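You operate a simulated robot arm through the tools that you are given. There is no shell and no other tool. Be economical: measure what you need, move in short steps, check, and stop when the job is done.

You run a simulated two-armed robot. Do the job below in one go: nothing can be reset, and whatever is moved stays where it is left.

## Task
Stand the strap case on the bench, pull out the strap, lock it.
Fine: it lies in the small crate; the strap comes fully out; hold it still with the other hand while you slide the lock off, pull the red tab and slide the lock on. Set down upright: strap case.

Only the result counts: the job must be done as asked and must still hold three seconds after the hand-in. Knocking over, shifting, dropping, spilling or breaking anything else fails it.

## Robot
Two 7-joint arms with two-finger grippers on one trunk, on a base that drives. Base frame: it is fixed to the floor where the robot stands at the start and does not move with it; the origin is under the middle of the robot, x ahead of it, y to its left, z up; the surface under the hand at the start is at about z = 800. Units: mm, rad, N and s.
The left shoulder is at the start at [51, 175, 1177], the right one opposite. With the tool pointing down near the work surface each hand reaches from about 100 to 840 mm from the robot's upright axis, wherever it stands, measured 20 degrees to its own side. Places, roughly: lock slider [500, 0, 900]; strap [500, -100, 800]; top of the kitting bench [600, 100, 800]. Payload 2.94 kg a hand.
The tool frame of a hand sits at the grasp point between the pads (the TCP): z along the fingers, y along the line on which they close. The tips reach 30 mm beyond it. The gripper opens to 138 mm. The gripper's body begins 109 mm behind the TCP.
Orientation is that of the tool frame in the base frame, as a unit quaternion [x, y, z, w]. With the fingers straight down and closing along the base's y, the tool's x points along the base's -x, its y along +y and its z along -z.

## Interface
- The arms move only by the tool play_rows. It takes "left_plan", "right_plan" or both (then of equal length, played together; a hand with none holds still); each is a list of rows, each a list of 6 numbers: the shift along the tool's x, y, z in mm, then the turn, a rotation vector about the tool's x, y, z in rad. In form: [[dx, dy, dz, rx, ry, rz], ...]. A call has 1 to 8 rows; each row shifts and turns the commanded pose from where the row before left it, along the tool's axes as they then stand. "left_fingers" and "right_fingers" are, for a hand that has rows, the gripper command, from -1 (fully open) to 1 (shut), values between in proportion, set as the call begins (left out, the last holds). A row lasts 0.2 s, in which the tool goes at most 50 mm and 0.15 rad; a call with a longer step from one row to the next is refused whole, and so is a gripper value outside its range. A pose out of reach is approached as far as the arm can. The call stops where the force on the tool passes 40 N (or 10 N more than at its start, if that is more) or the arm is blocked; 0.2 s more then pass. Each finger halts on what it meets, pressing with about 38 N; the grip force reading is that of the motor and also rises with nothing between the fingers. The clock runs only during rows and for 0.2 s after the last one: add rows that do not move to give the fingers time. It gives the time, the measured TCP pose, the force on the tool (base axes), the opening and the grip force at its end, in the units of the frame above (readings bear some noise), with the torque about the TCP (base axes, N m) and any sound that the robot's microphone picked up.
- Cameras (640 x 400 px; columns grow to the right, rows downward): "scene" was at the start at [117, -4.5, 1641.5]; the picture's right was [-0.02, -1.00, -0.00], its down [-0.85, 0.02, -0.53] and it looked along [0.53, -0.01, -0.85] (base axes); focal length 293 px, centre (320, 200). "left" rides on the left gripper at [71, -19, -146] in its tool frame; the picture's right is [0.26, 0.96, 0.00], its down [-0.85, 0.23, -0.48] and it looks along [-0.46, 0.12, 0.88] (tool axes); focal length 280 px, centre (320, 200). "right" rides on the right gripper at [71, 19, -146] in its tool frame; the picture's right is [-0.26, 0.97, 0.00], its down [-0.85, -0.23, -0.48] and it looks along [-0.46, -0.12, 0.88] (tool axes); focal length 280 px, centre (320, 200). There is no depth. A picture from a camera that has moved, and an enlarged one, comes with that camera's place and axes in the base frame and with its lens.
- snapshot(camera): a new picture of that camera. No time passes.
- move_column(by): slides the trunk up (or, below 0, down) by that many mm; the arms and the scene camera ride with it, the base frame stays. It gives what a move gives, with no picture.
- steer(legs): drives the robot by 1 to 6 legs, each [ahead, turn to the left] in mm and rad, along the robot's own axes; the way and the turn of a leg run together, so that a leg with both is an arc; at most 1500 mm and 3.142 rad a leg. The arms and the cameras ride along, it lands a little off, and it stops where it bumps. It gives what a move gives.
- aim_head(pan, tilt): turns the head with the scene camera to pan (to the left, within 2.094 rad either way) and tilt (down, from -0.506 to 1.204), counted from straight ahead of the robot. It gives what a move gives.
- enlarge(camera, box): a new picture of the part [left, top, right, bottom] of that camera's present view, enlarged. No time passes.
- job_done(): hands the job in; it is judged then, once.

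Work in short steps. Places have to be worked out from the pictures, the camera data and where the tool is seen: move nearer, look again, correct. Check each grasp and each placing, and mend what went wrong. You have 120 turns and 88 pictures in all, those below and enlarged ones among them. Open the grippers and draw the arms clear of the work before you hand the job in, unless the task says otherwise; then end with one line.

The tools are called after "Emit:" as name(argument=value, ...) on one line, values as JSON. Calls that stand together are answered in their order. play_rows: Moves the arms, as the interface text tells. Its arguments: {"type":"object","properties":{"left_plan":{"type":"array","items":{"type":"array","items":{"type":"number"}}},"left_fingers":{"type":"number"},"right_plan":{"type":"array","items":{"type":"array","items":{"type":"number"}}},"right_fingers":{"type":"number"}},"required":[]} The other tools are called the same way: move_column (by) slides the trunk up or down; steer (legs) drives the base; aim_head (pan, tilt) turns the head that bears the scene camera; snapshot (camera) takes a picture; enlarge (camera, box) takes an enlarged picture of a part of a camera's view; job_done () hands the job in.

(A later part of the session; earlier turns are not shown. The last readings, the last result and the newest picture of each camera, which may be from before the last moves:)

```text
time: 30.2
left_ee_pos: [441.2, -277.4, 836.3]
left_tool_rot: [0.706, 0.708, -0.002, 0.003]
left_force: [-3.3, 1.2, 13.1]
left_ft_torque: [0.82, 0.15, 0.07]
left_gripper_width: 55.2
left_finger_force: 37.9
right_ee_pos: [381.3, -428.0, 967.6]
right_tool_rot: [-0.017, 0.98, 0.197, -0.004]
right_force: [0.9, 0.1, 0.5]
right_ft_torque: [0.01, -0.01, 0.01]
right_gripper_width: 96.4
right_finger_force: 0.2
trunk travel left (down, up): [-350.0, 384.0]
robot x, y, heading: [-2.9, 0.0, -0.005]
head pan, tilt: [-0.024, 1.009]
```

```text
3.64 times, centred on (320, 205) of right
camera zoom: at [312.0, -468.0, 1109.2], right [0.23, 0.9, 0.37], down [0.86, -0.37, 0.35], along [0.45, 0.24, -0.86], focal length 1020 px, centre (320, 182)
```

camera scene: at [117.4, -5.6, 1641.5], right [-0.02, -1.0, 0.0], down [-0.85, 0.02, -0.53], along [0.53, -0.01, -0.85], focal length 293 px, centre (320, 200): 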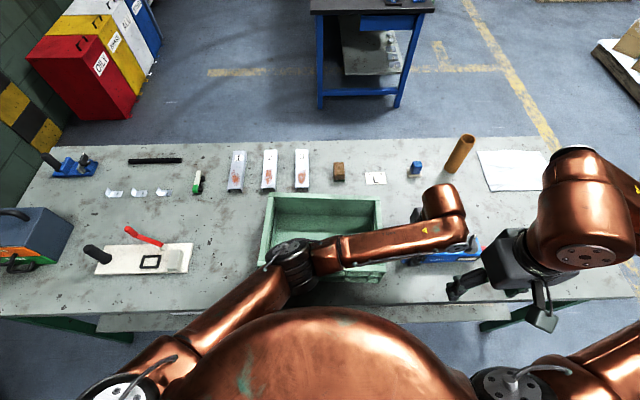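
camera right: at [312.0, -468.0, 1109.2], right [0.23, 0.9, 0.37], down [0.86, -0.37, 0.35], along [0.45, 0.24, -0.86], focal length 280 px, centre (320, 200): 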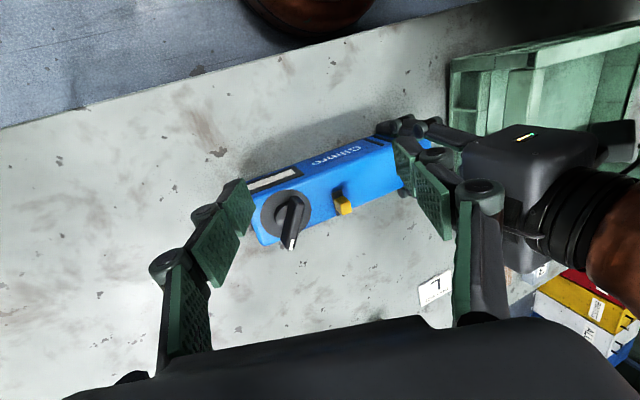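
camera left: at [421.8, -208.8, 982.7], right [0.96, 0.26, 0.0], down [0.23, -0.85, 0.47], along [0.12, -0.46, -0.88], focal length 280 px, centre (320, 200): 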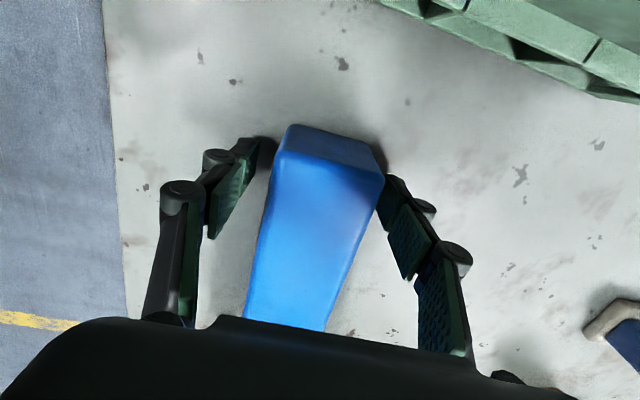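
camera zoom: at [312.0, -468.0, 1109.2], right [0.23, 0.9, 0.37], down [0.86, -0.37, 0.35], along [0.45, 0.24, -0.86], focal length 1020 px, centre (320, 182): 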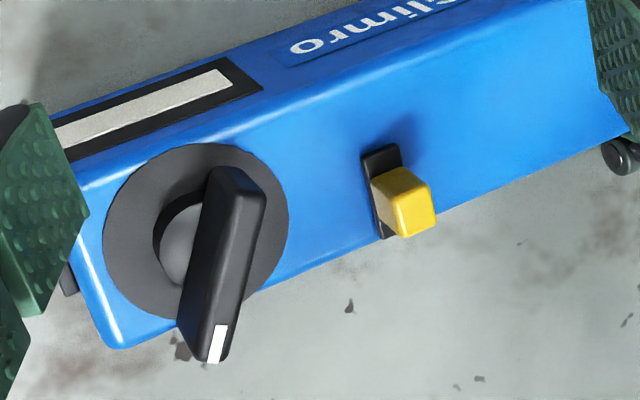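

The slider appears biased to the +x end of its slot, so the travel should be toward -x. I close the right fingers and position the tips on the +x side of the slider, still above.

Emit:
play_rows(right_plan=[[0, 0, 0, 0, 0, 0], [0, 0, 0, 0, 0, 0], [0, 0, 0, 0, 0, 0], [0, 0, 0, 0, 0, 0], [-35, 4, 8, 0, 0, 0], [-35, 4, 10, 0, 0, 0], [-38, 4, 24, 0, 0, 0], [0, 1, 20, 0, 0, 0]], right_fingers=1)

Emit:
snapshot(camera="right")

Emit:
snapshot(camera="left")

```text
time: 32.0
left_ee_pos: [443.0, -279.6, 835.9]
left_tool_rot: [0.706, 0.708, -0.001, 0.002]
left_force: [-2.9, -0.3, 11.5]
left_ft_torque: [0.17, 0.04, -0.16]
left_gripper_width: 55.6
left_finger_force: 38.1
right_ee_pos: [488.2, -387.5, 914.7]
right_tool_rot: [-0.017, 0.98, 0.198, -0.003]
right_force: [0.0, 0.2, 0.4]
right_ft_torque: [-0.01, -0.01, -0.01]
right_gripper_width: 0.0
right_finger_force: 28.5
trunk travel left (down, up): [-350.0, 384.0]
robot x, y, heading: [1.8, 0.0, 0.002]
head pan, tilt: [-0.024, 1.009]
```

```text
55 pictures are left
camera right: at [419.8, -427.6, 1057.5], right [0.23, 0.9, 0.37], down [0.86, -0.37, 0.35], along [0.45, 0.24, -0.86], focal length 280 px, centre (320, 200)
```

right: 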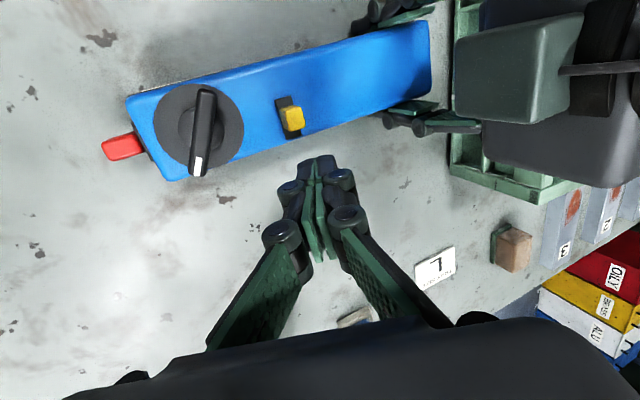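

```text
54 pictures are left
camera left: at [423.2, -206.4, 982.1], right [0.96, 0.26, 0.0], down [0.23, -0.85, 0.48], along [0.13, -0.46, -0.88], focal length 280 px, centre (320, 200)
```

left: 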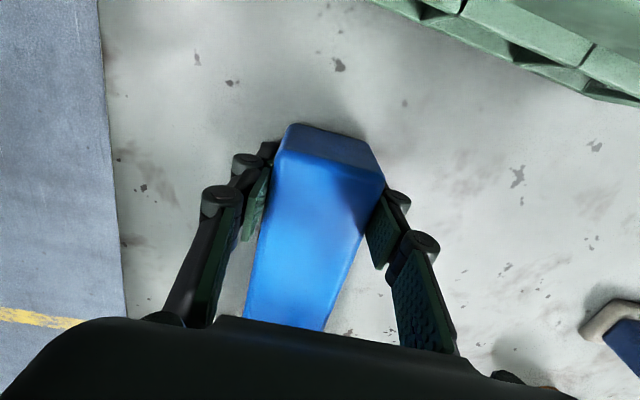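

Enlarging this nearer view to fix the slider's place.

Emit:
enlarge(camera="right", box=[230, 70, 360, 190])

```text
3.33 times, centred on (295, 130) of right
camera zoom: at [419.8, -427.6, 1057.5], right [0.23, 0.9, 0.37], down [0.86, -0.37, 0.35], along [0.45, 0.24, -0.86], focal length 935 px, centre (403, 433)
```

zoom: 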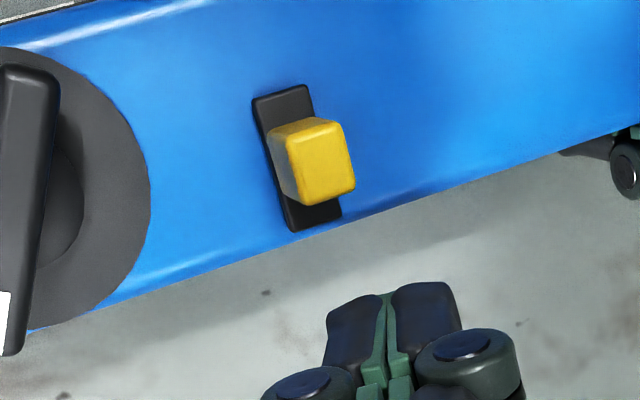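

The slider centre is at about (457, -377), top z≈870, case top ≈850. I lower the closed tips straight down beside it on the +x side.

Emit:
play_rows(right_plan=[[0, -5.4, 12.9, 0, 0, 0], [0, -3, 7, 0, 0, 0], [0, -2, 4, 0, 0, 0], [0, 0, 0, 0, 0, 0]])

Emit:
enlarge(camera="right", box=[200, 60, 400, 230])

Emit:
enlarge(camera="scene", box=[400, 180, 540, 290])

```text
time: 33.0
left_ee_pos: [442.8, -278.6, 835.7]
left_tool_rot: [0.707, 0.708, -0.001, 0.002]
left_force: [-0.3, -0.6, 10.8]
left_ft_torque: [-0.07, 0.03, 0.0]
left_gripper_width: 55.2
left_finger_force: 38.0
right_ee_pos: [488.1, -387.2, 889.5]
right_tool_rot: [-0.018, 0.98, 0.198, -0.003]
right_force: [-0.1, 0.4, -0.3]
right_ft_torque: [-0.01, -0.03, 0.04]
right_gripper_width: 0.0
right_finger_force: 28.1
trunk travel left (down, up): [-350.0, 384.0]
robot x, y, heading: [-1.1, -4.2, 0.001]
head pan, tilt: [-0.024, 1.009]
```

```text
2.35 times, centred on (300, 145) of right
camera zoom: at [419.7, -428.0, 1031.0], right [0.23, 0.9, 0.37], down [0.86, -0.37, 0.35], along [0.45, 0.24, -0.86], focal length 660 px, centre (367, 329)
```

zoom: 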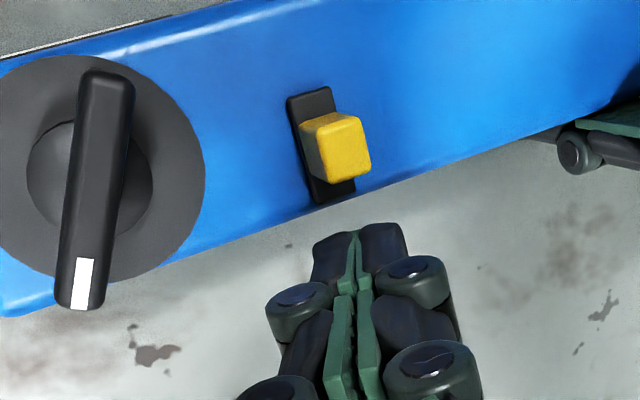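

```text
3.64 times, centred on (470, 235) of scene
camera zoom: at [116.3, -5.1, 1641.7], right [-0.02, -1.0, 0.0], down [-0.85, 0.02, -0.53], along [0.53, -0.01, -0.85], focal length 1066 px, centre (-226, 73)
```

zoom: 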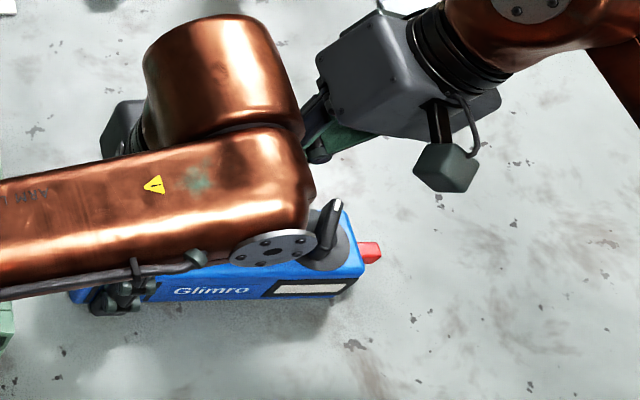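

The tips line up with the slider. I push toward -x in 3 mm steps, watching force and sound.

Emit:
play_rows(right_plan=[[4, 0, 0, 0, 0, 0], [3, 0, 0, 0, 0, 0], [3, 0, 0, 0, 0, 0], [0, 0, 0, 0, 0, 0]])

Emit:
play_rows(right_plan=[[2, 0, 0, 0, 0, 0], [2, 0, 0, 0, 0, 0], [2, 0, 0, 0, 0, 0], [0, 0, 0, 0, 0, 0]])

Emit:
enlarge(camera="right", box=[200, 60, 400, 230])

```text
time: 34.0
left_ee_pos: [442.5, -278.7, 836.4]
left_tool_rot: [0.706, 0.708, -0.002, 0.002]
left_force: [-1.0, -2.2, 11.1]
left_ft_torque: [-0.05, -0.02, -0.01]
left_gripper_width: 55.4
left_finger_force: 38.2
right_ee_pos: [477.8, -387.6, 889.4]
right_tool_rot: [-0.018, 0.98, 0.198, -0.002]
right_force: [0.1, 0.7, 0.4]
right_ft_torque: [-0.04, 0.0, 0.01]
right_gripper_width: 0.1
right_finger_force: 28.5
trunk travel left (down, up): [-350.0, 384.0]
robot x, y, heading: [-1.3, 1.6, -0.001]
head pan, tilt: [-0.024, 1.009]
```

```text
time: 35.0
left_ee_pos: [442.5, -278.4, 836.3]
left_tool_rot: [0.707, 0.708, -0.002, 0.002]
left_force: [0.1, -0.7, 11.5]
left_ft_torque: [-0.02, 0.0, -0.07]
left_gripper_width: 55.1
left_finger_force: 38.2
right_ee_pos: [472.5, -388.1, 889.8]
right_tool_rot: [-0.018, 0.98, 0.198, -0.003]
right_force: [0.5, -0.5, -0.7]
right_ft_torque: [-0.02, 0.0, -0.03]
right_gripper_width: 0.0
right_finger_force: 28.7
trunk travel left (down, up): [-350.0, 384.0]
robot x, y, heading: [2.1, -1.1, 0.002]
head pan, tilt: [-0.024, 1.009]
```

```text
2.35 times, centred on (300, 145) of right
camera zoom: at [403.9, -428.6, 1031.1], right [0.23, 0.9, 0.37], down [0.86, -0.37, 0.35], along [0.45, 0.24, -0.86], focal length 660 px, centre (367, 329)
```

zoom: 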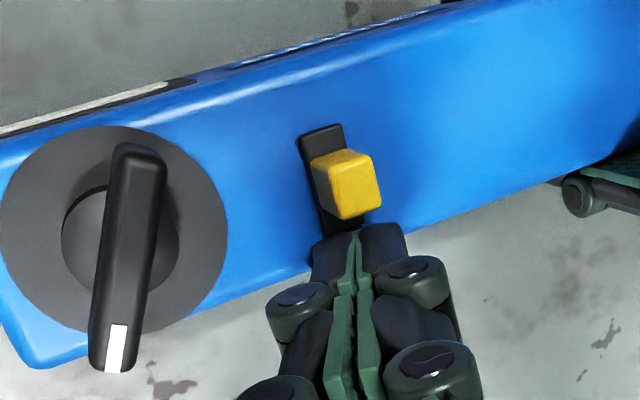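

Just short of contact. Continue in 1.5 mm steps.

Emit:
play_rows(right_plan=[[1.5, 0, 0, 0, 0, 0], [1.5, 0, 0, 0, 0, 0], [1, 0, 0, 0, 0, 0], [0, 0, 0, 0, 0, 0]])

Emit:
play_rows(right_plan=[[1.5, 0, 0, 0, 0, 0], [1.5, 0, 0, 0, 0, 0], [0, 0, 0, 0, 0, 0]])

Emit:
play_rows(right_plan=[[1.5, 0, 0, 0, 0, 0], [1.5, 0, 0, 0, 0, 0], [0, 0, 0, 0, 0, 0]])

Emit:
enlarge(camera="right", box=[200, 60, 400, 230])

```text
time: 36.0
left_ee_pos: [442.4, -278.7, 837.0]
left_tool_rot: [0.706, 0.708, -0.001, 0.002]
left_force: [-1.4, -0.7, 10.5]
left_ft_torque: [-0.06, 0.0, -0.04]
left_gripper_width: 55.2
left_finger_force: 38.2
right_ee_pos: [468.9, -389.1, 889.3]
right_tool_rot: [-0.016, 0.98, 0.198, -0.003]
right_force: [-0.9, 0.1, -0.6]
right_ft_torque: [0.0, -0.01, 0.0]
right_gripper_width: 0.0
right_finger_force: 28.7
trunk travel left (down, up): [-350.0, 384.0]
robot x, y, heading: [0.4, -0.1, 0.006]
head pan, tilt: [-0.024, 1.009]
```

```text
time: 36.8
left_ee_pos: [442.9, -278.7, 836.4]
left_tool_rot: [0.707, 0.707, -0.001, 0.001]
left_force: [0.0, 1.0, 10.1]
left_ft_torque: [-0.01, 0.02, -0.02]
left_gripper_width: 55.7
left_finger_force: 38.0
right_ee_pos: [464.3, -388.7, 889.3]
right_tool_rot: [-0.018, 0.98, 0.197, -0.003]
right_force: [0.6, 0.8, -0.4]
right_ft_torque: [0.02, 0.04, 0.01]
right_gripper_width: 0.0
right_finger_force: 28.3
trunk travel left (down, up): [-350.0, 384.0]
robot x, y, heading: [-1.6, -3.8, 0.002]
head pan, tilt: [-0.024, 1.009]
```

```text
time: 37.6
left_ee_pos: [442.1, -277.9, 835.7]
left_tool_rot: [0.707, 0.708, -0.002, 0.002]
left_force: [-0.6, -0.1, 10.0]
left_ft_torque: [-0.02, 0.02, -0.01]
left_gripper_width: 55.3
left_finger_force: 37.9
right_ee_pos: [462.1, -388.8, 887.9]
right_tool_rot: [-0.016, 0.98, 0.197, -0.003]
right_force: [-0.7, -0.3, -0.2]
right_ft_torque: [-0.02, 0.03, -0.02]
right_gripper_width: 0.0
right_finger_force: 28.3
trunk travel left (down, up): [-350.0, 384.0]
robot x, y, heading: [-3.4, 2.4, 0.001]
head pan, tilt: [-0.024, 1.009]
```

```text
2.35 times, centred on (300, 145) of right
camera zoom: at [393.9, -429.2, 1031.1], right [0.23, 0.9, 0.37], down [0.86, -0.37, 0.35], along [0.45, 0.24, -0.86], focal length 660 px, centre (367, 329)
```

zoom: 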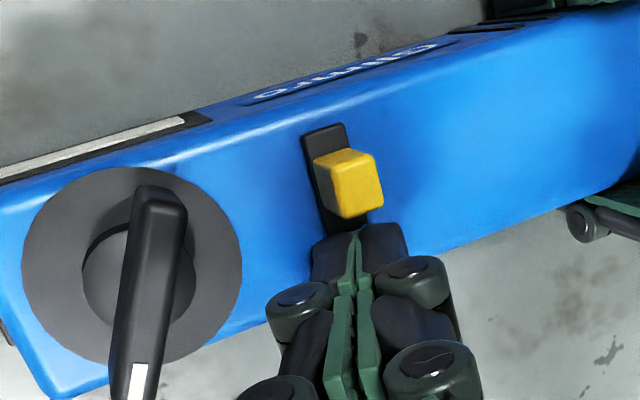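

The dial shows the case stayed put while the slider with its plate slid toward -x: the lock is moving with little force. I keep pushing gently to the end of its travel.

Emit:
play_rows(right_plan=[[1, 0, 0, 0, 0, 0], [1, 0, 0, 0, 0, 0], [0, 0, 0, 0, 0, 0]])

Emit:
play_rows(right_plan=[[1, 0, 0, 0, 0, 0], [1, 0, 0, 0, 0, 0], [0, 0, 0, 0, 0, 0]])

Emit:
enlarge(camera="right", box=[200, 60, 400, 230])

```text
time: 38.4
left_ee_pos: [443.0, -279.8, 834.8]
left_tool_rot: [0.706, 0.708, -0.002, 0.002]
left_force: [-0.7, -0.3, 9.3]
left_ft_torque: [-0.04, 0.02, -0.06]
left_gripper_width: 55.2
left_finger_force: 37.7
right_ee_pos: [459.5, -388.0, 889.2]
right_tool_rot: [-0.017, 0.98, 0.198, -0.004]
right_force: [0.8, 0.1, 0.0]
right_ft_torque: [0.01, -0.03, 0.0]
right_gripper_width: 0.0
right_finger_force: 28.8
trunk travel left (down, up): [-350.0, 384.0]
robot x, y, heading: [-3.1, -1.7, 0.002]
head pan, tilt: [-0.024, 1.009]
```

```text
time: 39.2
left_ee_pos: [442.6, -279.1, 836.3]
left_tool_rot: [0.706, 0.708, -0.002, 0.001]
left_force: [-1.2, -0.1, 9.1]
left_ft_torque: [0.05, -0.01, -0.03]
left_gripper_width: 55.2
left_finger_force: 38.0
right_ee_pos: [459.1, -388.6, 888.5]
right_tool_rot: [-0.018, 0.98, 0.198, -0.003]
right_force: [1.2, 0.0, -1.0]
right_ft_torque: [-0.01, -0.01, 0.0]
right_gripper_width: 0.1
right_finger_force: 28.6
trunk travel left (down, up): [-350.0, 384.0]
robot x, y, heading: [3.0, -0.2, -0.0]
head pan, tilt: [-0.024, 1.009]
```

```text
2.35 times, centred on (300, 145) of right
camera zoom: at [389.7, -429.2, 1030.9], right [0.23, 0.9, 0.37], down [0.86, -0.37, 0.35], along [0.45, 0.24, -0.86], focal length 660 px, centre (367, 329)
```

zoom: 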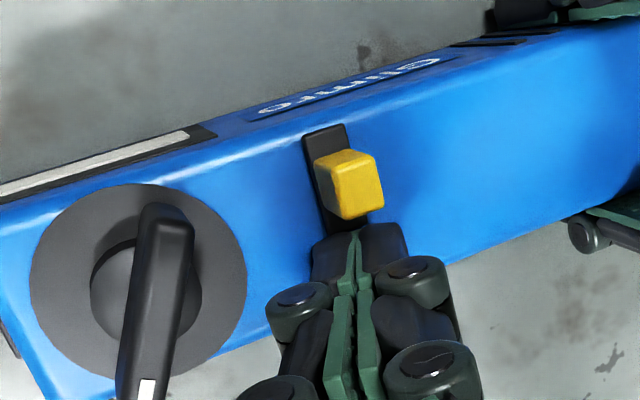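

Emit:
play_rows(right_plan=[[1, 0, 0, 0, 0, 0], [1, 0, 0, 0, 0, 0], [0, 0, 0, 0, 0, 0]])

Emit:
play_rows(right_plan=[[1, 0, 0, 0, 0, 0], [1, 0, 0, 0, 0, 0], [0, 0, 0, 0, 0, 0]])

Emit:
enlarge(camera="right", box=[200, 60, 400, 230])

```text
time: 40.0
left_ee_pos: [442.9, -278.9, 835.4]
left_tool_rot: [0.706, 0.709, -0.002, 0.002]
left_force: [-3.1, 0.1, 9.6]
left_ft_torque: [0.03, -0.14, -0.33]
left_gripper_width: 55.2
left_finger_force: 37.7
right_ee_pos: [457.3, -388.4, 889.1]
right_tool_rot: [-0.017, 0.98, 0.198, -0.004]
right_force: [5.6, -0.3, -0.5]
right_ft_torque: [-0.01, -0.14, -0.05]
right_gripper_width: 0.0
right_finger_force: 28.8
trunk travel left (down, up): [-350.0, 384.0]
robot x, y, heading: [0.7, -0.3, -0.002]
head pan, tilt: [-0.024, 1.009]
```

```text
time: 40.8
left_ee_pos: [442.2, -278.6, 835.5]
left_tool_rot: [0.707, 0.707, -0.002, 0.002]
left_force: [-5.7, 1.3, 9.8]
left_ft_torque: [0.07, -0.1, -0.88]
left_gripper_width: 55.3
left_finger_force: 38.2
right_ee_pos: [455.9, -390.1, 889.2]
right_tool_rot: [-0.017, 0.98, 0.198, -0.003]
right_force: [10.1, -0.6, 0.6]
right_ft_torque: [0.02, -0.27, -0.07]
right_gripper_width: 0.0
right_finger_force: 28.4
trunk travel left (down, up): [-350.0, 384.0]
robot x, y, heading: [-1.4, -1.8, -0.0]
head pan, tilt: [-0.024, 1.009]
```

```text
2.35 times, centred on (300, 145) of right
camera zoom: at [386.5, -429.4, 1031.0], right [0.23, 0.9, 0.37], down [0.86, -0.37, 0.35], along [0.45, 0.24, -0.86], focal length 660 px, centre (367, 329)
```

zoom: 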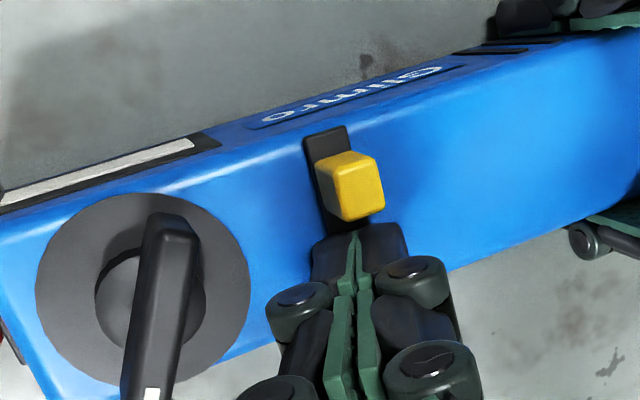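

The end stop is reached (10 N, about 14 mm of travel). I back off, rise and check the slider stays.

Emit:
play_rows(right_plan=[[-14, 0, 0, 0, 0, 0], [0, 12, -28, 0, 0, 0], [0, 12, -28, 0, 0, 0], [15, -15, -25, 0, 0, 0], [15, -40, 0, 0, 0, 0]])

Emit:
snapshot(camera="right")

```text
time: 42.0
left_ee_pos: [443.2, -279.0, 836.0]
left_tool_rot: [0.707, 0.707, -0.002, 0.001]
left_force: [-1.9, -0.3, 6.8]
left_ft_torque: [0.58, 0.09, 0.04]
left_gripper_width: 55.3
left_finger_force: 37.8
right_ee_pos: [440.8, -450.2, 950.8]
right_tool_rot: [-0.018, 0.98, 0.198, -0.003]
right_force: [-1.3, -0.6, 0.6]
right_ft_torque: [0.02, 0.03, -0.03]
right_gripper_width: 0.1
right_finger_force: 28.5
trunk travel left (down, up): [-350.0, 384.0]
robot x, y, heading: [1.2, 2.1, 0.004]
head pan, tilt: [-0.024, 1.009]
```

```text
46 pictures are left
camera right: at [372.3, -491.7, 1092.9], right [0.23, 0.9, 0.38], down [0.86, -0.37, 0.35], along [0.45, 0.24, -0.86], focal length 280 px, centre (320, 200)
```

right: 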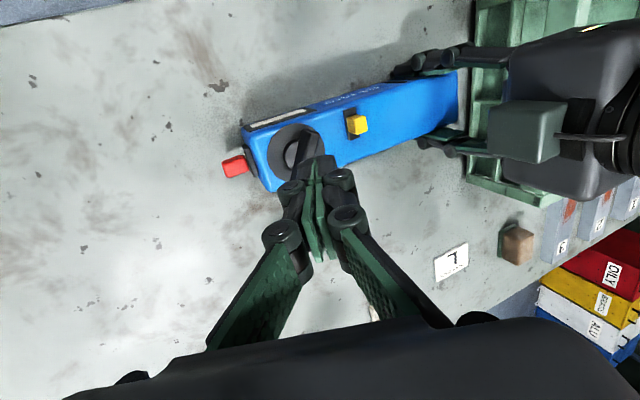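

The slider stayed at the -x side. Enlarging the tab.

Emit:
enlarge(camera="right", box=[200, 90, 380, 210])

```text
3.33 times, centred on (290, 150) of right
camera zoom: at [372.3, -491.7, 1092.9], right [0.23, 0.9, 0.38], down [0.86, -0.37, 0.35], along [0.45, 0.24, -0.86], focal length 935 px, centre (420, 367)
```

zoom: 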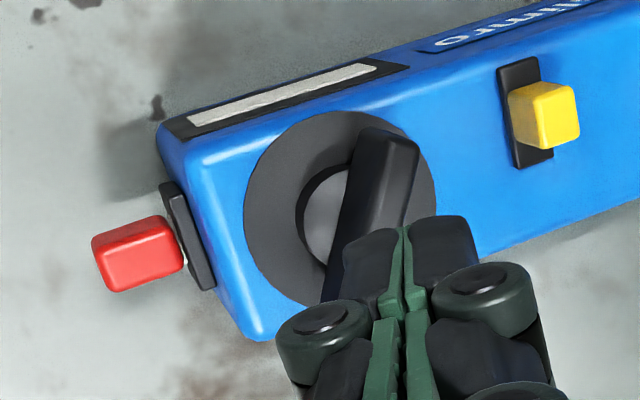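

Tab at about (444, -488), ~18 mm cube, z to be refined. I move the right hand to the right, untilt it, and turn it the reachable way (+) so it closes along x.

Emit:
play_rows(right_plan=[[0, -23, -31, 0, 0, 0], [0, -23, -31, 0, 0, 0], [0, -23, -31, 0, 0, 0], [0, 0, 0, 0.133, 0, 0], [0, 0, 0, 0.133, 0, 0], [0, 0, 0, 0.133, 0, 0], [0, 0, 0, 0, 0, 0.1], [0, 0, 0, 0, 0, 0.1]], right_fingers=0.2)

Emit:
play_rows(right_plan=[[0, 0, 0, 0, 0, 0.15], [0, 0, 0, 0, 0, 0.15]])

```text
time: 43.8
left_ee_pos: [442.8, -278.5, 835.6]
left_tool_rot: [0.707, 0.707, -0.002, 0.001]
left_force: [3.2, 0.6, 7.1]
left_ft_torque: [0.23, -0.28, -0.06]
left_gripper_width: 55.5
left_finger_force: 38.3
right_ee_pos: [441.3, -465.0, 961.0]
right_tool_rot: [0.083, 0.997, -0.001, -0.001]
right_force: [0.2, 0.6, -0.4]
right_ft_torque: [-0.01, 0.0, 0.03]
right_gripper_width: 55.3
right_finger_force: 0.0
right hand out of reach, approached as far as the arm can: row 1, 2, 3
trunk travel left (down, up): [-350.0, 384.0]
robot x, y, heading: [2.2, -0.9, -0.001]
head pan, tilt: [-0.024, 1.009]
```

```text
time: 44.4
left_ee_pos: [443.2, -278.3, 835.2]
left_tool_rot: [0.707, 0.708, -0.002, 0.001]
left_force: [2.2, 0.2, 7.0]
left_ft_torque: [0.07, -0.18, -0.07]
left_gripper_width: 55.4
left_finger_force: 38.2
right_ee_pos: [440.6, -465.1, 960.1]
right_tool_rot: [0.231, 0.973, 0.0, 0.0]
right_force: [-0.1, -0.6, -0.5]
right_ft_torque: [-0.02, 0.01, 0.0]
right_gripper_width: 55.2
right_finger_force: 0.2
trunk travel left (down, up): [-350.0, 384.0]
robot x, y, heading: [2.6, -0.8, 0.002]
head pan, tilt: [-0.024, 1.009]
```

Emit:
play_rows(right_plan=[[-18, -36, 0, 0, 0, 0], [0, 0, 0, 0, 0, 0.15], [0, 0, 0, 0, 0, 0.15], [0, 0, 0, 0, 0, 0.15], [0, 0, 0, 0, 0, 0.15], [0, 0, 0, 0, 0, 0.15]])

Emit:
play_rows(right_plan=[[0, 0, 0, 0, 0, 0.15], [0, 0, 0, 0, 0, 0.15], [0, 0, 0, 0, 0, 0.055], [0, 0, 0, 0, 0, 0]])

Emit:
snapshot(camera="right")

Emit:
snapshot(camera="scene")

```text
time: 45.8
left_ee_pos: [442.4, -279.0, 837.1]
left_tool_rot: [0.707, 0.707, -0.003, 0.001]
left_force: [-2.2, -0.1, 4.0]
left_ft_torque: [-0.12, 0.1, -0.17]
left_gripper_width: 55.3
left_finger_force: 37.6
right_ee_pos: [440.5, -505.5, 960.4]
right_tool_rot: [0.572, 0.82, -0.001, 0.0]
right_force: [0.9, -0.3, 0.2]
right_ft_torque: [0.0, 0.01, 0.0]
right_gripper_width: 55.5
right_finger_force: 0.0
trunk travel left (down, up): [-350.0, 384.0]
robot x, y, heading: [-2.0, 2.7, -0.002]
head pan, tilt: [-0.024, 1.009]
```

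```text
time: 46.8
left_ee_pos: [442.3, -278.3, 833.9]
left_tool_rot: [0.707, 0.707, -0.002, 0.002]
left_force: [-2.3, -0.9, 3.1]
left_ft_torque: [-0.17, 0.17, -0.13]
left_gripper_width: 55.4
left_finger_force: 37.5
right_ee_pos: [442.6, -505.5, 959.8]
right_tool_rot: [0.708, 0.707, 0.0, 0.0]
right_force: [-1.0, 0.6, 0.0]
right_ft_torque: [-0.01, 0.02, 0.02]
right_gripper_width: 55.4
right_finger_force: 0.0
trunk travel left (down, up): [-350.0, 384.0]
robot x, y, heading: [-2.6, -0.8, 0.004]
head pan, tilt: [-0.024, 1.009]
```

```text
44 pictures are left
camera right: at [461.5, -434.1, 1106.2], right [0.96, -0.26, 0.0], down [-0.23, -0.85, 0.48], along [-0.12, -0.46, -0.88], focal length 280 px, centre (320, 200)
```

right: 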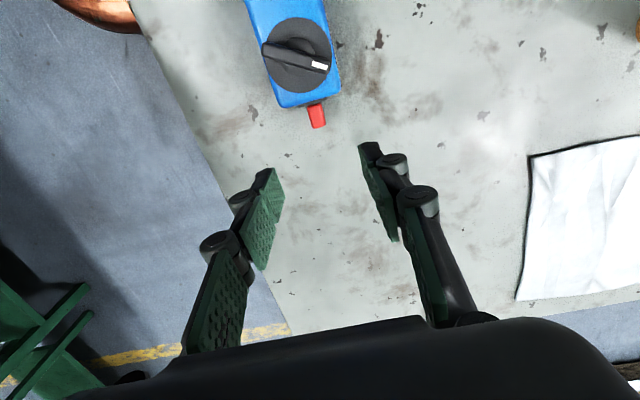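

```text
43 pictures are left
camera scene: at [116.7, -5.5, 1641.6], right [-0.02, -1.0, 0.0], down [-0.85, 0.02, -0.53], along [0.53, -0.01, -0.85], focal length 293 px, centre (320, 200)
```

scene: 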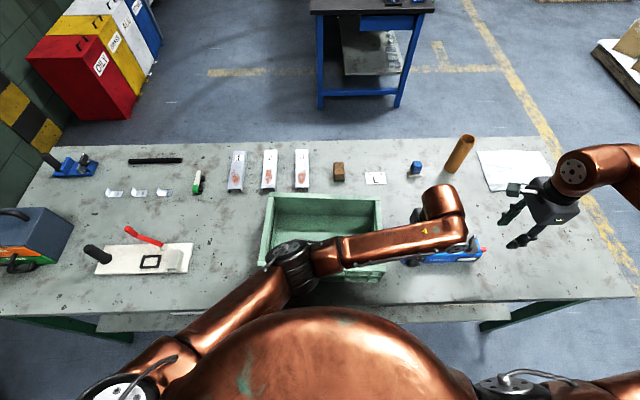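

Tab triangulated at (444, -488, 828). I descend over it with fingers 55 mm open, to z≈838.

Emit:
play_rows(right_plan=[[7, 1, 40, 0, 0, 0], [7, 0.5, 40, 0, 0, 0], [0, 0, 30, 0, 0, 0], [0, 0, 12, 0, 0, 0], [0, 0, 0, 0, 0, 0]])

Emit:
snapshot(camera="right")

Emit:
enlarge(camera="scene", box=[400, 190, 560, 290])

```text
time: 48.0
left_ee_pos: [443.0, -277.6, 836.6]
left_tool_rot: [0.706, 0.709, -0.002, 0.002]
left_force: [0.2, 2.0, 4.3]
left_ft_torque: [0.26, -0.01, -0.11]
left_gripper_width: 55.7
left_finger_force: 38.2
right_ee_pos: [441.7, -490.7, 839.1]
right_tool_rot: [0.706, 0.708, 0.0, 0.0]
right_force: [-0.7, -0.9, -0.7]
right_ft_torque: [0.0, 0.03, 0.0]
right_gripper_width: 55.2
right_finger_force: 0.1
trunk travel left (down, up): [-350.0, 384.0]
robot x, y, heading: [1.9, -3.0, 0.003]
head pan, tilt: [-0.024, 1.009]
```

```text
42 pictures are left
camera right: at [463.1, -419.3, 984.3], right [0.97, -0.26, 0.0], down [-0.23, -0.85, 0.48], along [-0.12, -0.46, -0.88], focal length 280 px, centre (320, 200)
```

right: 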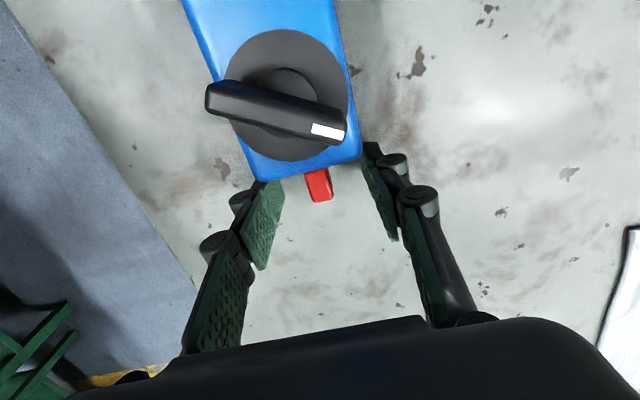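

```text
4.00 times, centred on (480, 240) of scene
camera zoom: at [117.0, -5.1, 1641.6], right [-0.02, -1.0, 0.0], down [-0.85, 0.02, -0.53], along [0.53, -0.01, -0.85], focal length 1172 px, centre (-320, 40)
```

zoom: 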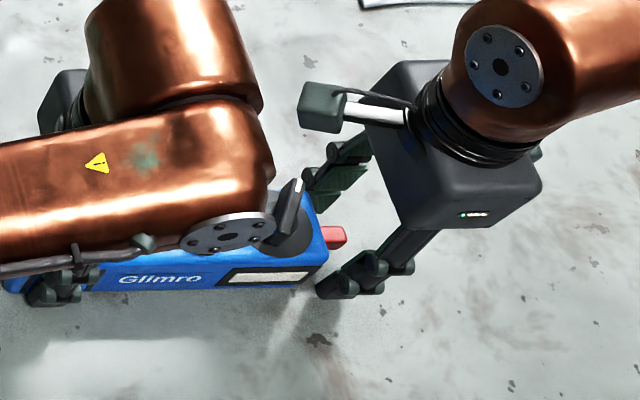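

Tab is between the fingers at (443, -490). Closing.

Emit:
play_rows(right_plan=[[0, 0, 0, 0, 0, 0], [0, 0, 0, 0, 0, 0], [0, 0, 0, 0, 0, 0], [0, 0, 0, 0, 0, 0], [0, 0, 0, 0, 0, 0]], right_fingers=1)

Emit:
snapshot(camera="right")

```text
time: 49.2
left_ee_pos: [442.5, -278.7, 836.7]
left_tool_rot: [0.706, 0.708, -0.002, 0.002]
left_force: [0.9, 3.3, 6.0]
left_ft_torque: [0.12, -0.12, 0.0]
left_gripper_width: 55.6
left_finger_force: 38.1
right_ee_pos: [443.2, -490.9, 838.1]
right_tool_rot: [0.707, 0.707, 0.0, 0.0]
right_force: [0.6, 0.0, 0.7]
right_ft_torque: [-0.04, -0.01, 0.01]
right_gripper_width: 11.5
right_finger_force: 37.9
trunk travel left (down, up): [-350.0, 384.0]
robot x, y, heading: [-0.0, 3.0, -0.002]
head pan, tilt: [-0.024, 1.009]
```

```text
40 pictures are left
camera right: at [463.0, -419.6, 984.3], right [0.97, -0.26, 0.0], down [-0.23, -0.85, 0.48], along [-0.13, -0.46, -0.88], focal length 280 px, centre (320, 200)
```

right: 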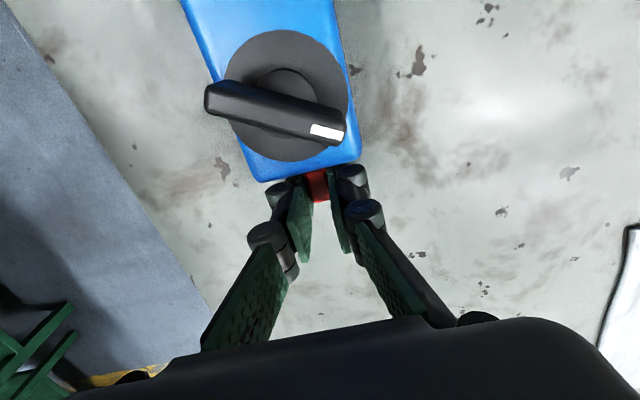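

The tab is gripped (11.5 mm). I pull gently along -y.

Emit:
play_rows(right_plan=[[-4, 0, 0, 0, 0, 0], [-6, 0, 0, 0, 0, 0], [-8, 0, 0, 0, 0, 0], [-10, 0, 0, 0, 0, 0], [0, 0, 0, 0, 0, 0]])

Emit:
snapshot(camera="right")

```text
time: 50.4
left_ee_pos: [443.1, -279.9, 835.8]
left_tool_rot: [0.707, 0.708, -0.002, 0.002]
left_force: [0.9, -5.8, 3.5]
left_ft_torque: [-0.92, -0.08, 0.31]
left_gripper_width: 55.4
left_finger_force: 38.2
right_ee_pos: [442.5, -520.3, 839.1]
right_tool_rot: [0.707, 0.707, 0.0, 0.0]
right_force: [-0.7, 4.2, 0.0]
right_ft_torque: [0.59, 0.03, 0.04]
right_gripper_width: 11.8
right_finger_force: 38.4
trunk travel left (down, up): [-350.0, 384.0]
robot x, y, heading: [0.4, 2.5, 0.005]
head pan, tilt: [-0.024, 1.009]
```

```text
39 pictures are left
camera right: at [463.0, -448.5, 984.4], right [0.97, -0.26, 0.0], down [-0.23, -0.85, 0.48], along [-0.12, -0.46, -0.88], focal length 280 px, centre (320, 200)
```

right: 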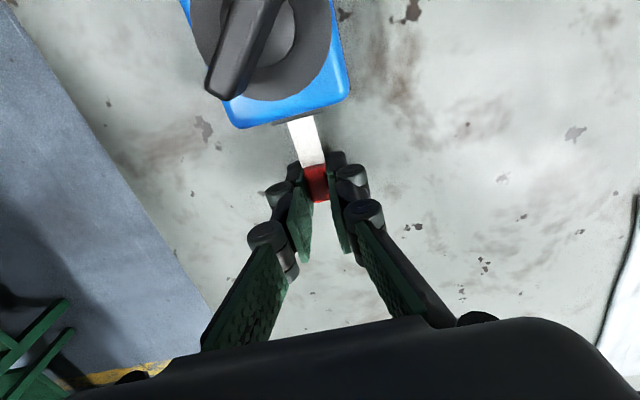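

The strap is coming out (4 N), the dial winding along. I keep pulling.

Emit:
play_rows(right_plan=[[-10, 0, 0, 0, 0, 0], [-10, 0, 0, 0, 0, 0], [-10, 0, 0, 0, 0, 0], [-10, 0, 0, 0, 0, 0], [-10, 0, 0, 0, 0, 0], [-10, 0, 0, 0, 0, 0], [0, 0, 0, 0, 0, 0]])

Emit:
play_rows(right_plan=[[-10, 0, 0, 0, 0, 0], [-10, 0, 0, 0, 0, 0], [-10, 0, 0, 0, 0, 0], [-10, 0, 0, 0, 0, 0], [0, 0, 0, 0, 0, 0]])

Emit:
snapshot(camera="right")

Emit:
snapshot(camera="scene")

```text
time: 52.0
left_ee_pos: [443.8, -279.8, 834.6]
left_tool_rot: [0.707, 0.708, -0.002, 0.002]
left_force: [-1.1, -5.9, 6.7]
left_ft_torque: [-0.26, 0.06, -0.44]
left_gripper_width: 55.4
left_finger_force: 37.4
right_ee_pos: [443.2, -580.4, 839.3]
right_tool_rot: [0.707, 0.707, 0.0, 0.0]
right_force: [1.2, 2.4, -0.9]
right_ft_torque: [0.5, -0.01, 0.04]
right_gripper_width: 12.0
right_finger_force: 37.8
trunk travel left (down, up): [-350.0, 384.0]
robot x, y, heading: [-1.5, -1.3, 0.001]
head pan, tilt: [-0.024, 1.009]
```

```text
time: 53.2
left_ee_pos: [442.1, -282.4, 835.1]
left_tool_rot: [0.708, 0.707, -0.006, 0.005]
left_force: [-0.1, -34.1, 0.8]
left_ft_torque: [-1.18, 0.03, 0.09]
left_gripper_width: 55.6
left_finger_force: 38.0
right_ee_pos: [442.7, -616.4, 838.3]
right_tool_rot: [0.706, 0.708, 0.003, -0.003]
right_force: [-0.2, 35.1, -0.1]
right_ft_torque: [0.41, -0.01, -0.01]
right_gripper_width: 11.8
right_finger_force: 37.9
trunk travel left (down, up): [-350.0, 384.0]
robot x, y, heading: [-1.7, -0.8, 0.004]
head pan, tilt: [-0.024, 1.009]
```

```text
38 pictures are left
camera right: at [463.1, -546.0, 984.4], right [0.97, -0.26, 0.0], down [-0.23, -0.85, 0.47], along [-0.12, -0.45, -0.88], focal length 280 px, centre (320, 200)
```

right: 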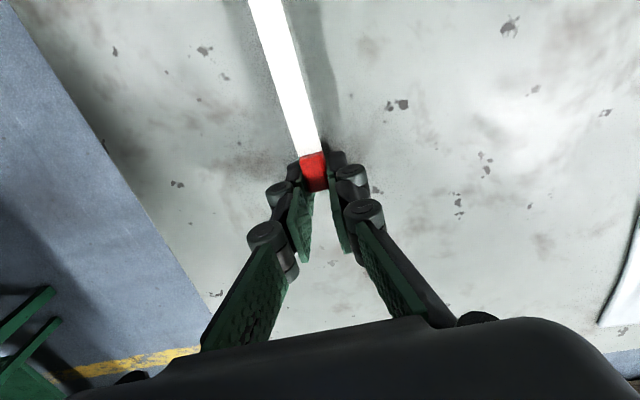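

```text
37 pictures are left
camera scene: at [117.3, -5.7, 1641.5], right [-0.02, -1.0, 0.0], down [-0.85, 0.02, -0.53], along [0.53, -0.01, -0.85], focal length 293 px, centre (320, 200)
```

scene: 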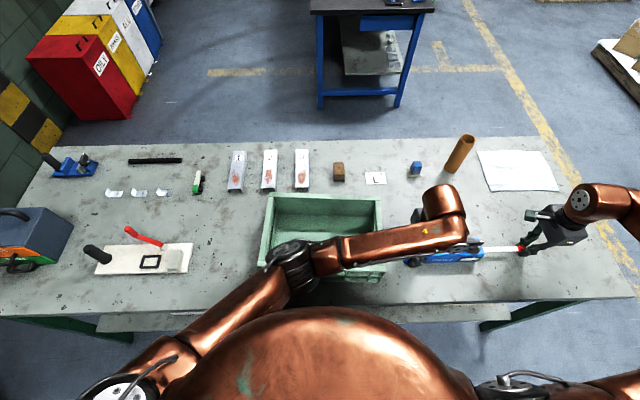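

End of the strap reached (35 N at about 125 mm of travel). I relax by 3 mm to see whether there is a spring pull.

Emit:
play_rows(right_plan=[[1.5, 0, 0, 0, 0, 0], [1.5, 0, 0, 0, 0, 0], [0, 0, 0, 0, 0, 0]])

Emit:
enlarge(camera="scene", box=[390, 190, 590, 290])

```text
time: 54.0
left_ee_pos: [443.3, -281.0, 835.0]
left_tool_rot: [0.706, 0.708, -0.004, 0.004]
left_force: [-0.4, -29.1, 2.2]
left_ft_torque: [-1.16, 0.05, -0.17]
left_gripper_width: 55.5
left_finger_force: 38.3
right_ee_pos: [443.7, -615.2, 838.7]
right_tool_rot: [0.707, 0.708, 0.002, -0.002]
right_force: [0.7, 27.0, 0.0]
right_ft_torque: [0.47, -0.02, -0.02]
right_gripper_width: 12.0
right_finger_force: 37.9
trunk travel left (down, up): [-350.0, 384.0]
robot x, y, heading: [0.4, 0.1, -0.001]
head pan, tilt: [-0.024, 1.009]
```

```text
3.20 times, centred on (490, 240) of scene
camera zoom: at [117.2, -6.0, 1641.6], right [-0.02, -1.0, 0.0], down [-0.85, 0.02, -0.53], along [0.53, -0.01, -0.85], focal length 938 px, centre (-224, 72)
```

zoom: 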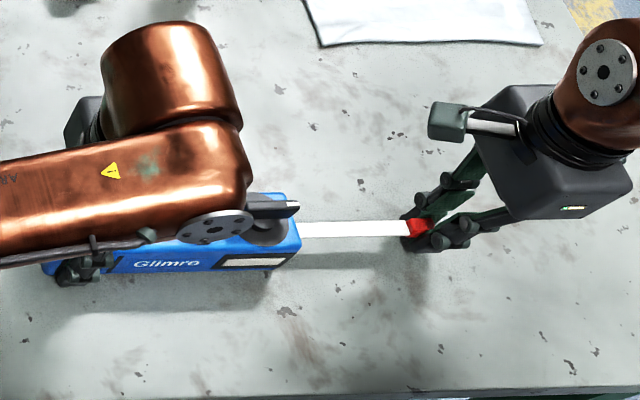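

Emit:
play_rows(right_plan=[[2, 0, 0, 0, 0, 0], [2, 0, 0, 0, 0, 0], [2, 0, 0, 0, 0, 0], [0, 0, 0, 0, 0, 0]])

Emit:
play_rows(right_plan=[[2, 0, 0, 0, 0, 0], [2, 0, 0, 0, 0, 0], [0, 0, 0, 0, 0, 0]])

```text
time: 55.0
left_ee_pos: [442.4, -278.8, 835.5]
left_tool_rot: [0.707, 0.708, -0.001, 0.002]
left_force: [-1.3, -9.3, 7.9]
left_ft_torque: [-0.85, 0.23, -0.55]
left_gripper_width: 55.3
left_finger_force: 38.5
right_ee_pos: [442.7, -611.4, 837.9]
right_tool_rot: [0.707, 0.707, -0.001, 0.001]
right_force: [2.3, 5.6, 0.0]
right_ft_torque: [-0.02, -0.01, -0.03]
right_gripper_width: 12.0
right_finger_force: 37.8
trunk travel left (down, up): [-350.0, 384.0]
robot x, y, heading: [2.7, -0.9, 0.001]
head pan, tilt: [-0.024, 1.009]
```

```text
time: 55.8
left_ee_pos: [443.3, -278.7, 835.6]
left_tool_rot: [0.706, 0.708, -0.001, 0.001]
left_force: [-1.9, 2.8, 10.3]
left_ft_torque: [0.74, 0.1, -0.25]
left_gripper_width: 55.3
left_finger_force: 38.2
right_ee_pos: [442.4, -608.1, 838.3]
right_tool_rot: [0.707, 0.707, -0.001, 0.0]
right_force: [1.4, -5.8, 0.0]
right_ft_torque: [-1.09, 0.0, -0.02]
right_gripper_width: 11.7
right_finger_force: 38.5
trunk travel left (down, up): [-350.0, 384.0]
robot x, y, heading: [1.9, -4.9, 0.005]
head pan, tilt: [-0.024, 1.009]
```

Friction (pushing back takes -6 N), no spring. I pull fully out again, then ease tension slightly and open the fingers.

Emit:
play_rows(right_plan=[[-4, 0, 0, 0, 0, 0], [-4, 0, 0, 0, 0, 0], [-3, 0, 0, 0, 0, 0], [0, 0, 0, 0, 0, 0]])

Emit:
play_rows(right_plan=[[3, 0, 0, 0, 0, 0], [2, 0, 0, 0, 0, 0], [0, 0, 0, 0, 0, 0]])

```text
time: 56.8
left_ee_pos: [441.7, -280.0, 835.4]
left_tool_rot: [0.707, 0.707, -0.005, 0.003]
left_force: [2.2, -18.2, -2.1]
left_ft_torque: [-0.35, -0.1, 0.6]
left_gripper_width: 55.3
left_finger_force: 37.7
right_ee_pos: [441.6, -616.1, 838.5]
right_tool_rot: [0.706, 0.708, 0.002, -0.002]
right_force: [-0.8, 19.1, 0.0]
right_ft_torque: [0.68, 0.06, 0.04]
right_gripper_width: 11.9
right_finger_force: 37.8
trunk travel left (down, up): [-350.0, 384.0]
robot x, y, heading: [-0.5, 0.7, 0.005]
head pan, tilt: [-0.024, 1.009]
```

```text
time: 57.6
left_ee_pos: [442.3, -278.6, 835.1]
left_tool_rot: [0.708, 0.707, -0.002, 0.001]
left_force: [-1.9, -8.8, 1.4]
left_ft_torque: [-0.88, 0.07, -0.64]
left_gripper_width: 55.4
left_finger_force: 38.0
right_ee_pos: [443.4, -613.7, 837.6]
right_tool_rot: [0.706, 0.708, 0.0, 0.001]
right_force: [2.6, 8.3, -0.9]
right_ft_torque: [-0.17, -0.03, -0.01]
right_gripper_width: 12.2
right_finger_force: 38.0
trunk travel left (down, up): [-350.0, 384.0]
robot x, y, heading: [-0.6, 0.8, 0.001]
head pan, tilt: [-0.024, 1.009]
```

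Residual tension 8 N. I open the right fingers and rise straight up.

Emit:
play_rows(right_plan=[[0, 0, 0, 0, 0, 0], [0, 0, 0, 0, 0, 0], [0, 0, 0, 0, 0, 0], [0, 0, 0, 0, 0, 0], [0, 0, -40, 0, 0, 0], [0, 0, -40, 0, 0, 0], [0, 0, -40, 0, 0, 0]], right_fingers=0.35)

Emit:
snapshot(camera="right")

```text
time: 59.2
left_ee_pos: [444.0, -278.6, 835.2]
left_tool_rot: [0.706, 0.708, -0.002, 0.001]
left_force: [-1.0, 2.0, 2.0]
left_ft_torque: [0.49, -0.14, 0.04]
left_gripper_width: 55.6
left_finger_force: 38.0
right_ee_pos: [444.8, -613.2, 958.4]
right_tool_rot: [0.706, 0.708, -0.001, 0.0]
right_force: [0.6, 0.7, -0.1]
right_ft_torque: [-0.02, -0.04, 0.01]
right_gripper_width: 45.0
right_finger_force: 0.0
trunk travel left (down, up): [-350.0, 384.0]
robot x, y, heading: [3.2, -1.4, -0.002]
head pan, tilt: [-0.024, 1.009]
```

```text
35 pictures are left
camera right: at [463.4, -541.2, 1104.4], right [0.97, -0.26, 0.0], down [-0.23, -0.85, 0.48], along [-0.13, -0.46, -0.88], focal length 280 px, centre (320, 200)
```

right: 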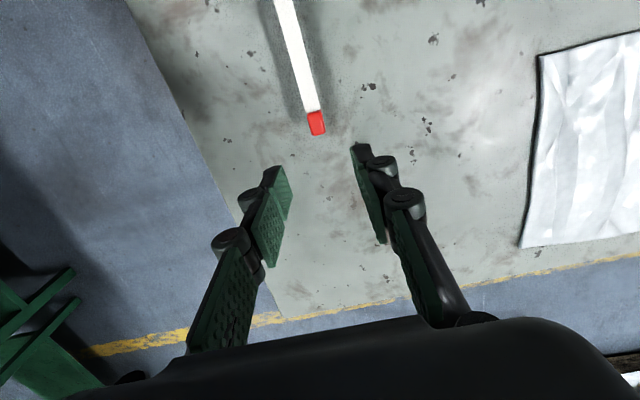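

The tab image shows the grip had slipped a bit on the tab under the 35 N, but the re-pull hit a firm stop at 19 N without push-back, so the strap is fully out. I return the right hand and turn it back to native orientation, closing the fingers.

Emit:
play_rows(right_plan=[[36, 0, 0, 0, 0, 0], [36, 0, 0, 0, 0, 0], [36, 0, 0, 0, 0, -0.15], [0, 0, 0, 0, 0, -0.15], [0, 0, 0, 0, 0, -0.15], [0, 0, 0, 0, 0, -0.15], [0, 0, 0, 0, 0, -0.15], [0, 0, 0, 0, 0, -0.15]], right_fingers=1)

Emit:
play_rows(right_plan=[[0, 0, 0, 0, 0, -0.15], [0, 0, 0, 0, 0, -0.15], [0, 0, 0, 0, 0, -0.15], [0, 0, 0, 0, 0, -0.15], [0, 0, 0, 0, 0, -0.071], [0, 0, 0, 0, 0, 0]])

```text
time: 61.0
left_ee_pos: [442.8, -279.3, 834.6]
left_tool_rot: [0.706, 0.708, -0.002, 0.002]
left_force: [-1.9, 0.3, -0.5]
left_ft_torque: [0.39, 0.01, 0.04]
left_gripper_width: 55.2
left_finger_force: 38.2
right_ee_pos: [443.0, -504.6, 957.6]
right_tool_rot: [0.327, 0.945, 0.0, 0.0]
right_force: [-0.2, -0.3, 0.7]
right_ft_torque: [0.01, 0.0, 0.0]
right_gripper_width: 0.1
right_finger_force: 28.2
trunk travel left (down, up): [-350.0, 384.0]
robot x, y, heading: [1.1, 2.1, -0.001]
head pan, tilt: [-0.024, 1.009]
```

```text
time: 62.4
left_ee_pos: [441.8, -278.4, 834.3]
left_tool_rot: [0.707, 0.708, -0.002, 0.003]
left_force: [0.6, 0.1, -2.5]
left_ft_torque: [0.15, 0.0, -0.03]
left_gripper_width: 55.5
left_finger_force: 38.1
right_ee_pos: [441.8, -505.8, 959.1]
right_tool_rot: [-0.001, 1.0, 0.0, 0.0]
right_force: [1.0, 0.2, -0.6]
right_ft_torque: [0.02, 0.04, -0.01]
right_gripper_width: 0.0
right_finger_force: 28.4
trunk travel left (down, up): [-350.0, 384.0]
robot x, y, heading: [1.9, 0.1, 0.003]
head pan, tilt: [-0.024, 1.009]
```

Emit:
play_rows(right_plan=[[21, 28, -8, 0, 0, 0], [21, 28, -8, 0, 0, 0], [0, 0, 0, -0.134, 0, 0], [0, 0, 0, -0.133, 0, 0], [0, 0, 0, -0.133, 0, 0], [0, 0, 0, 0, 0, 0]], left_plan=[[0, 0, 0.5, 0, 0, 0], [0, 0, 0.5, 0, 0, 0], [0, 0, 0, 0, 0, 0], [0, 0, 0, 0, 0, 0], [0, 0, 0, 0, 0, 0], [0, 0, 0, 0, 0, 0]])

Emit:
snapshot(camera="right")

Emit:
enlarge(camera="right", box=[230, 100, 420, 240])

```text
time: 63.8
left_ee_pos: [443.1, -278.3, 834.9]
left_tool_rot: [0.707, 0.708, -0.002, 0.002]
left_force: [-0.1, -1.5, 12.6]
left_ft_torque: [0.64, 0.18, 0.02]
left_gripper_width: 55.3
left_finger_force: 38.4
right_ee_pos: [405.4, -440.4, 971.9]
right_tool_rot: [-0.015, 0.996, 0.089, -0.006]
right_force: [-0.4, 0.4, 0.4]
right_ft_torque: [0.01, -0.01, 0.01]
right_gripper_width: 0.1
right_finger_force: 28.2
right hand out of reach, approached as far as the arm can: row 4, 5
trunk travel left (down, up): [-350.0, 384.0]
robot x, y, heading: [-1.6, 0.2, 0.0]
head pan, tilt: [-0.024, 1.009]
```

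```text
34 pictures are left
camera right: at [336.0, -449.1, 1119.2], right [0.24, 0.96, 0.17], down [0.86, -0.29, 0.42], along [0.45, 0.05, -0.89], focal length 280 px, centre (320, 200)
```

right: 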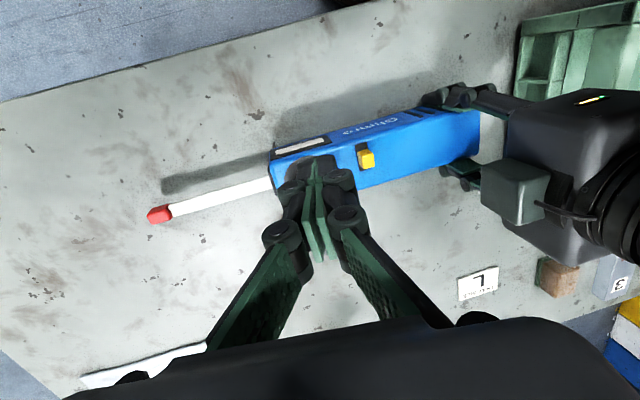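

```text
2.86 times, centred on (325, 170) of right
camera zoom: at [336.0, -449.1, 1119.2], right [0.24, 0.96, 0.17], down [0.86, -0.29, 0.42], along [0.45, 0.05, -0.89], focal length 801 px, centre (306, 286)
```

zoom: 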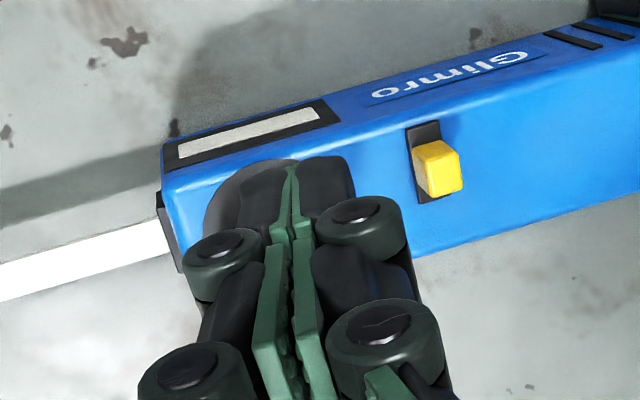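

Only a 0.18 rad tilt was reached here. I back up and toward the robot, where the earlier tilt worked, then tilt further; left eases up 0.5 mm.

Emit:
play_rows(right_plan=[[33, 4, -20, 0, 0, 0], [33, 4, -20, 0, 0, 0], [30, 4, -20, 0, 0, 0], [0, 4, -25, -0.11, 0, 0], [0, 0, 0, -0.11, 0, 0], [0, 0, 0, 0, 0, 0]], left_plan=[[0, 0, -0.5, 0, 0, 0], [0, 0, 0, 0, 0, 0], [0, 0, 0, 0, 0, 0], [0, 0, 0, 0, 0, 0], [0, 0, 0, 0, 0, 0], [0, 0, 0, 0, 0, 0]])

```text
time: 65.2
left_ee_pos: [442.4, -279.0, 836.3]
left_tool_rot: [0.707, 0.707, -0.003, 0.002]
left_force: [-0.5, -3.1, 6.6]
left_ft_torque: [0.45, -0.27, -0.11]
left_gripper_width: 55.4
left_finger_force: 38.2
right_ee_pos: [308.9, -443.3, 1058.6]
right_tool_rot: [-0.012, 0.98, 0.198, -0.009]
right_force: [0.0, 0.5, 0.8]
right_ft_torque: [-0.09, 0.06, 0.03]
right_gripper_width: 0.0
right_finger_force: 28.1
trunk travel left (down, up): [-350.0, 384.0]
robot x, y, heading: [4.8, 2.8, -0.003]
head pan, tilt: [-0.024, 1.009]
```

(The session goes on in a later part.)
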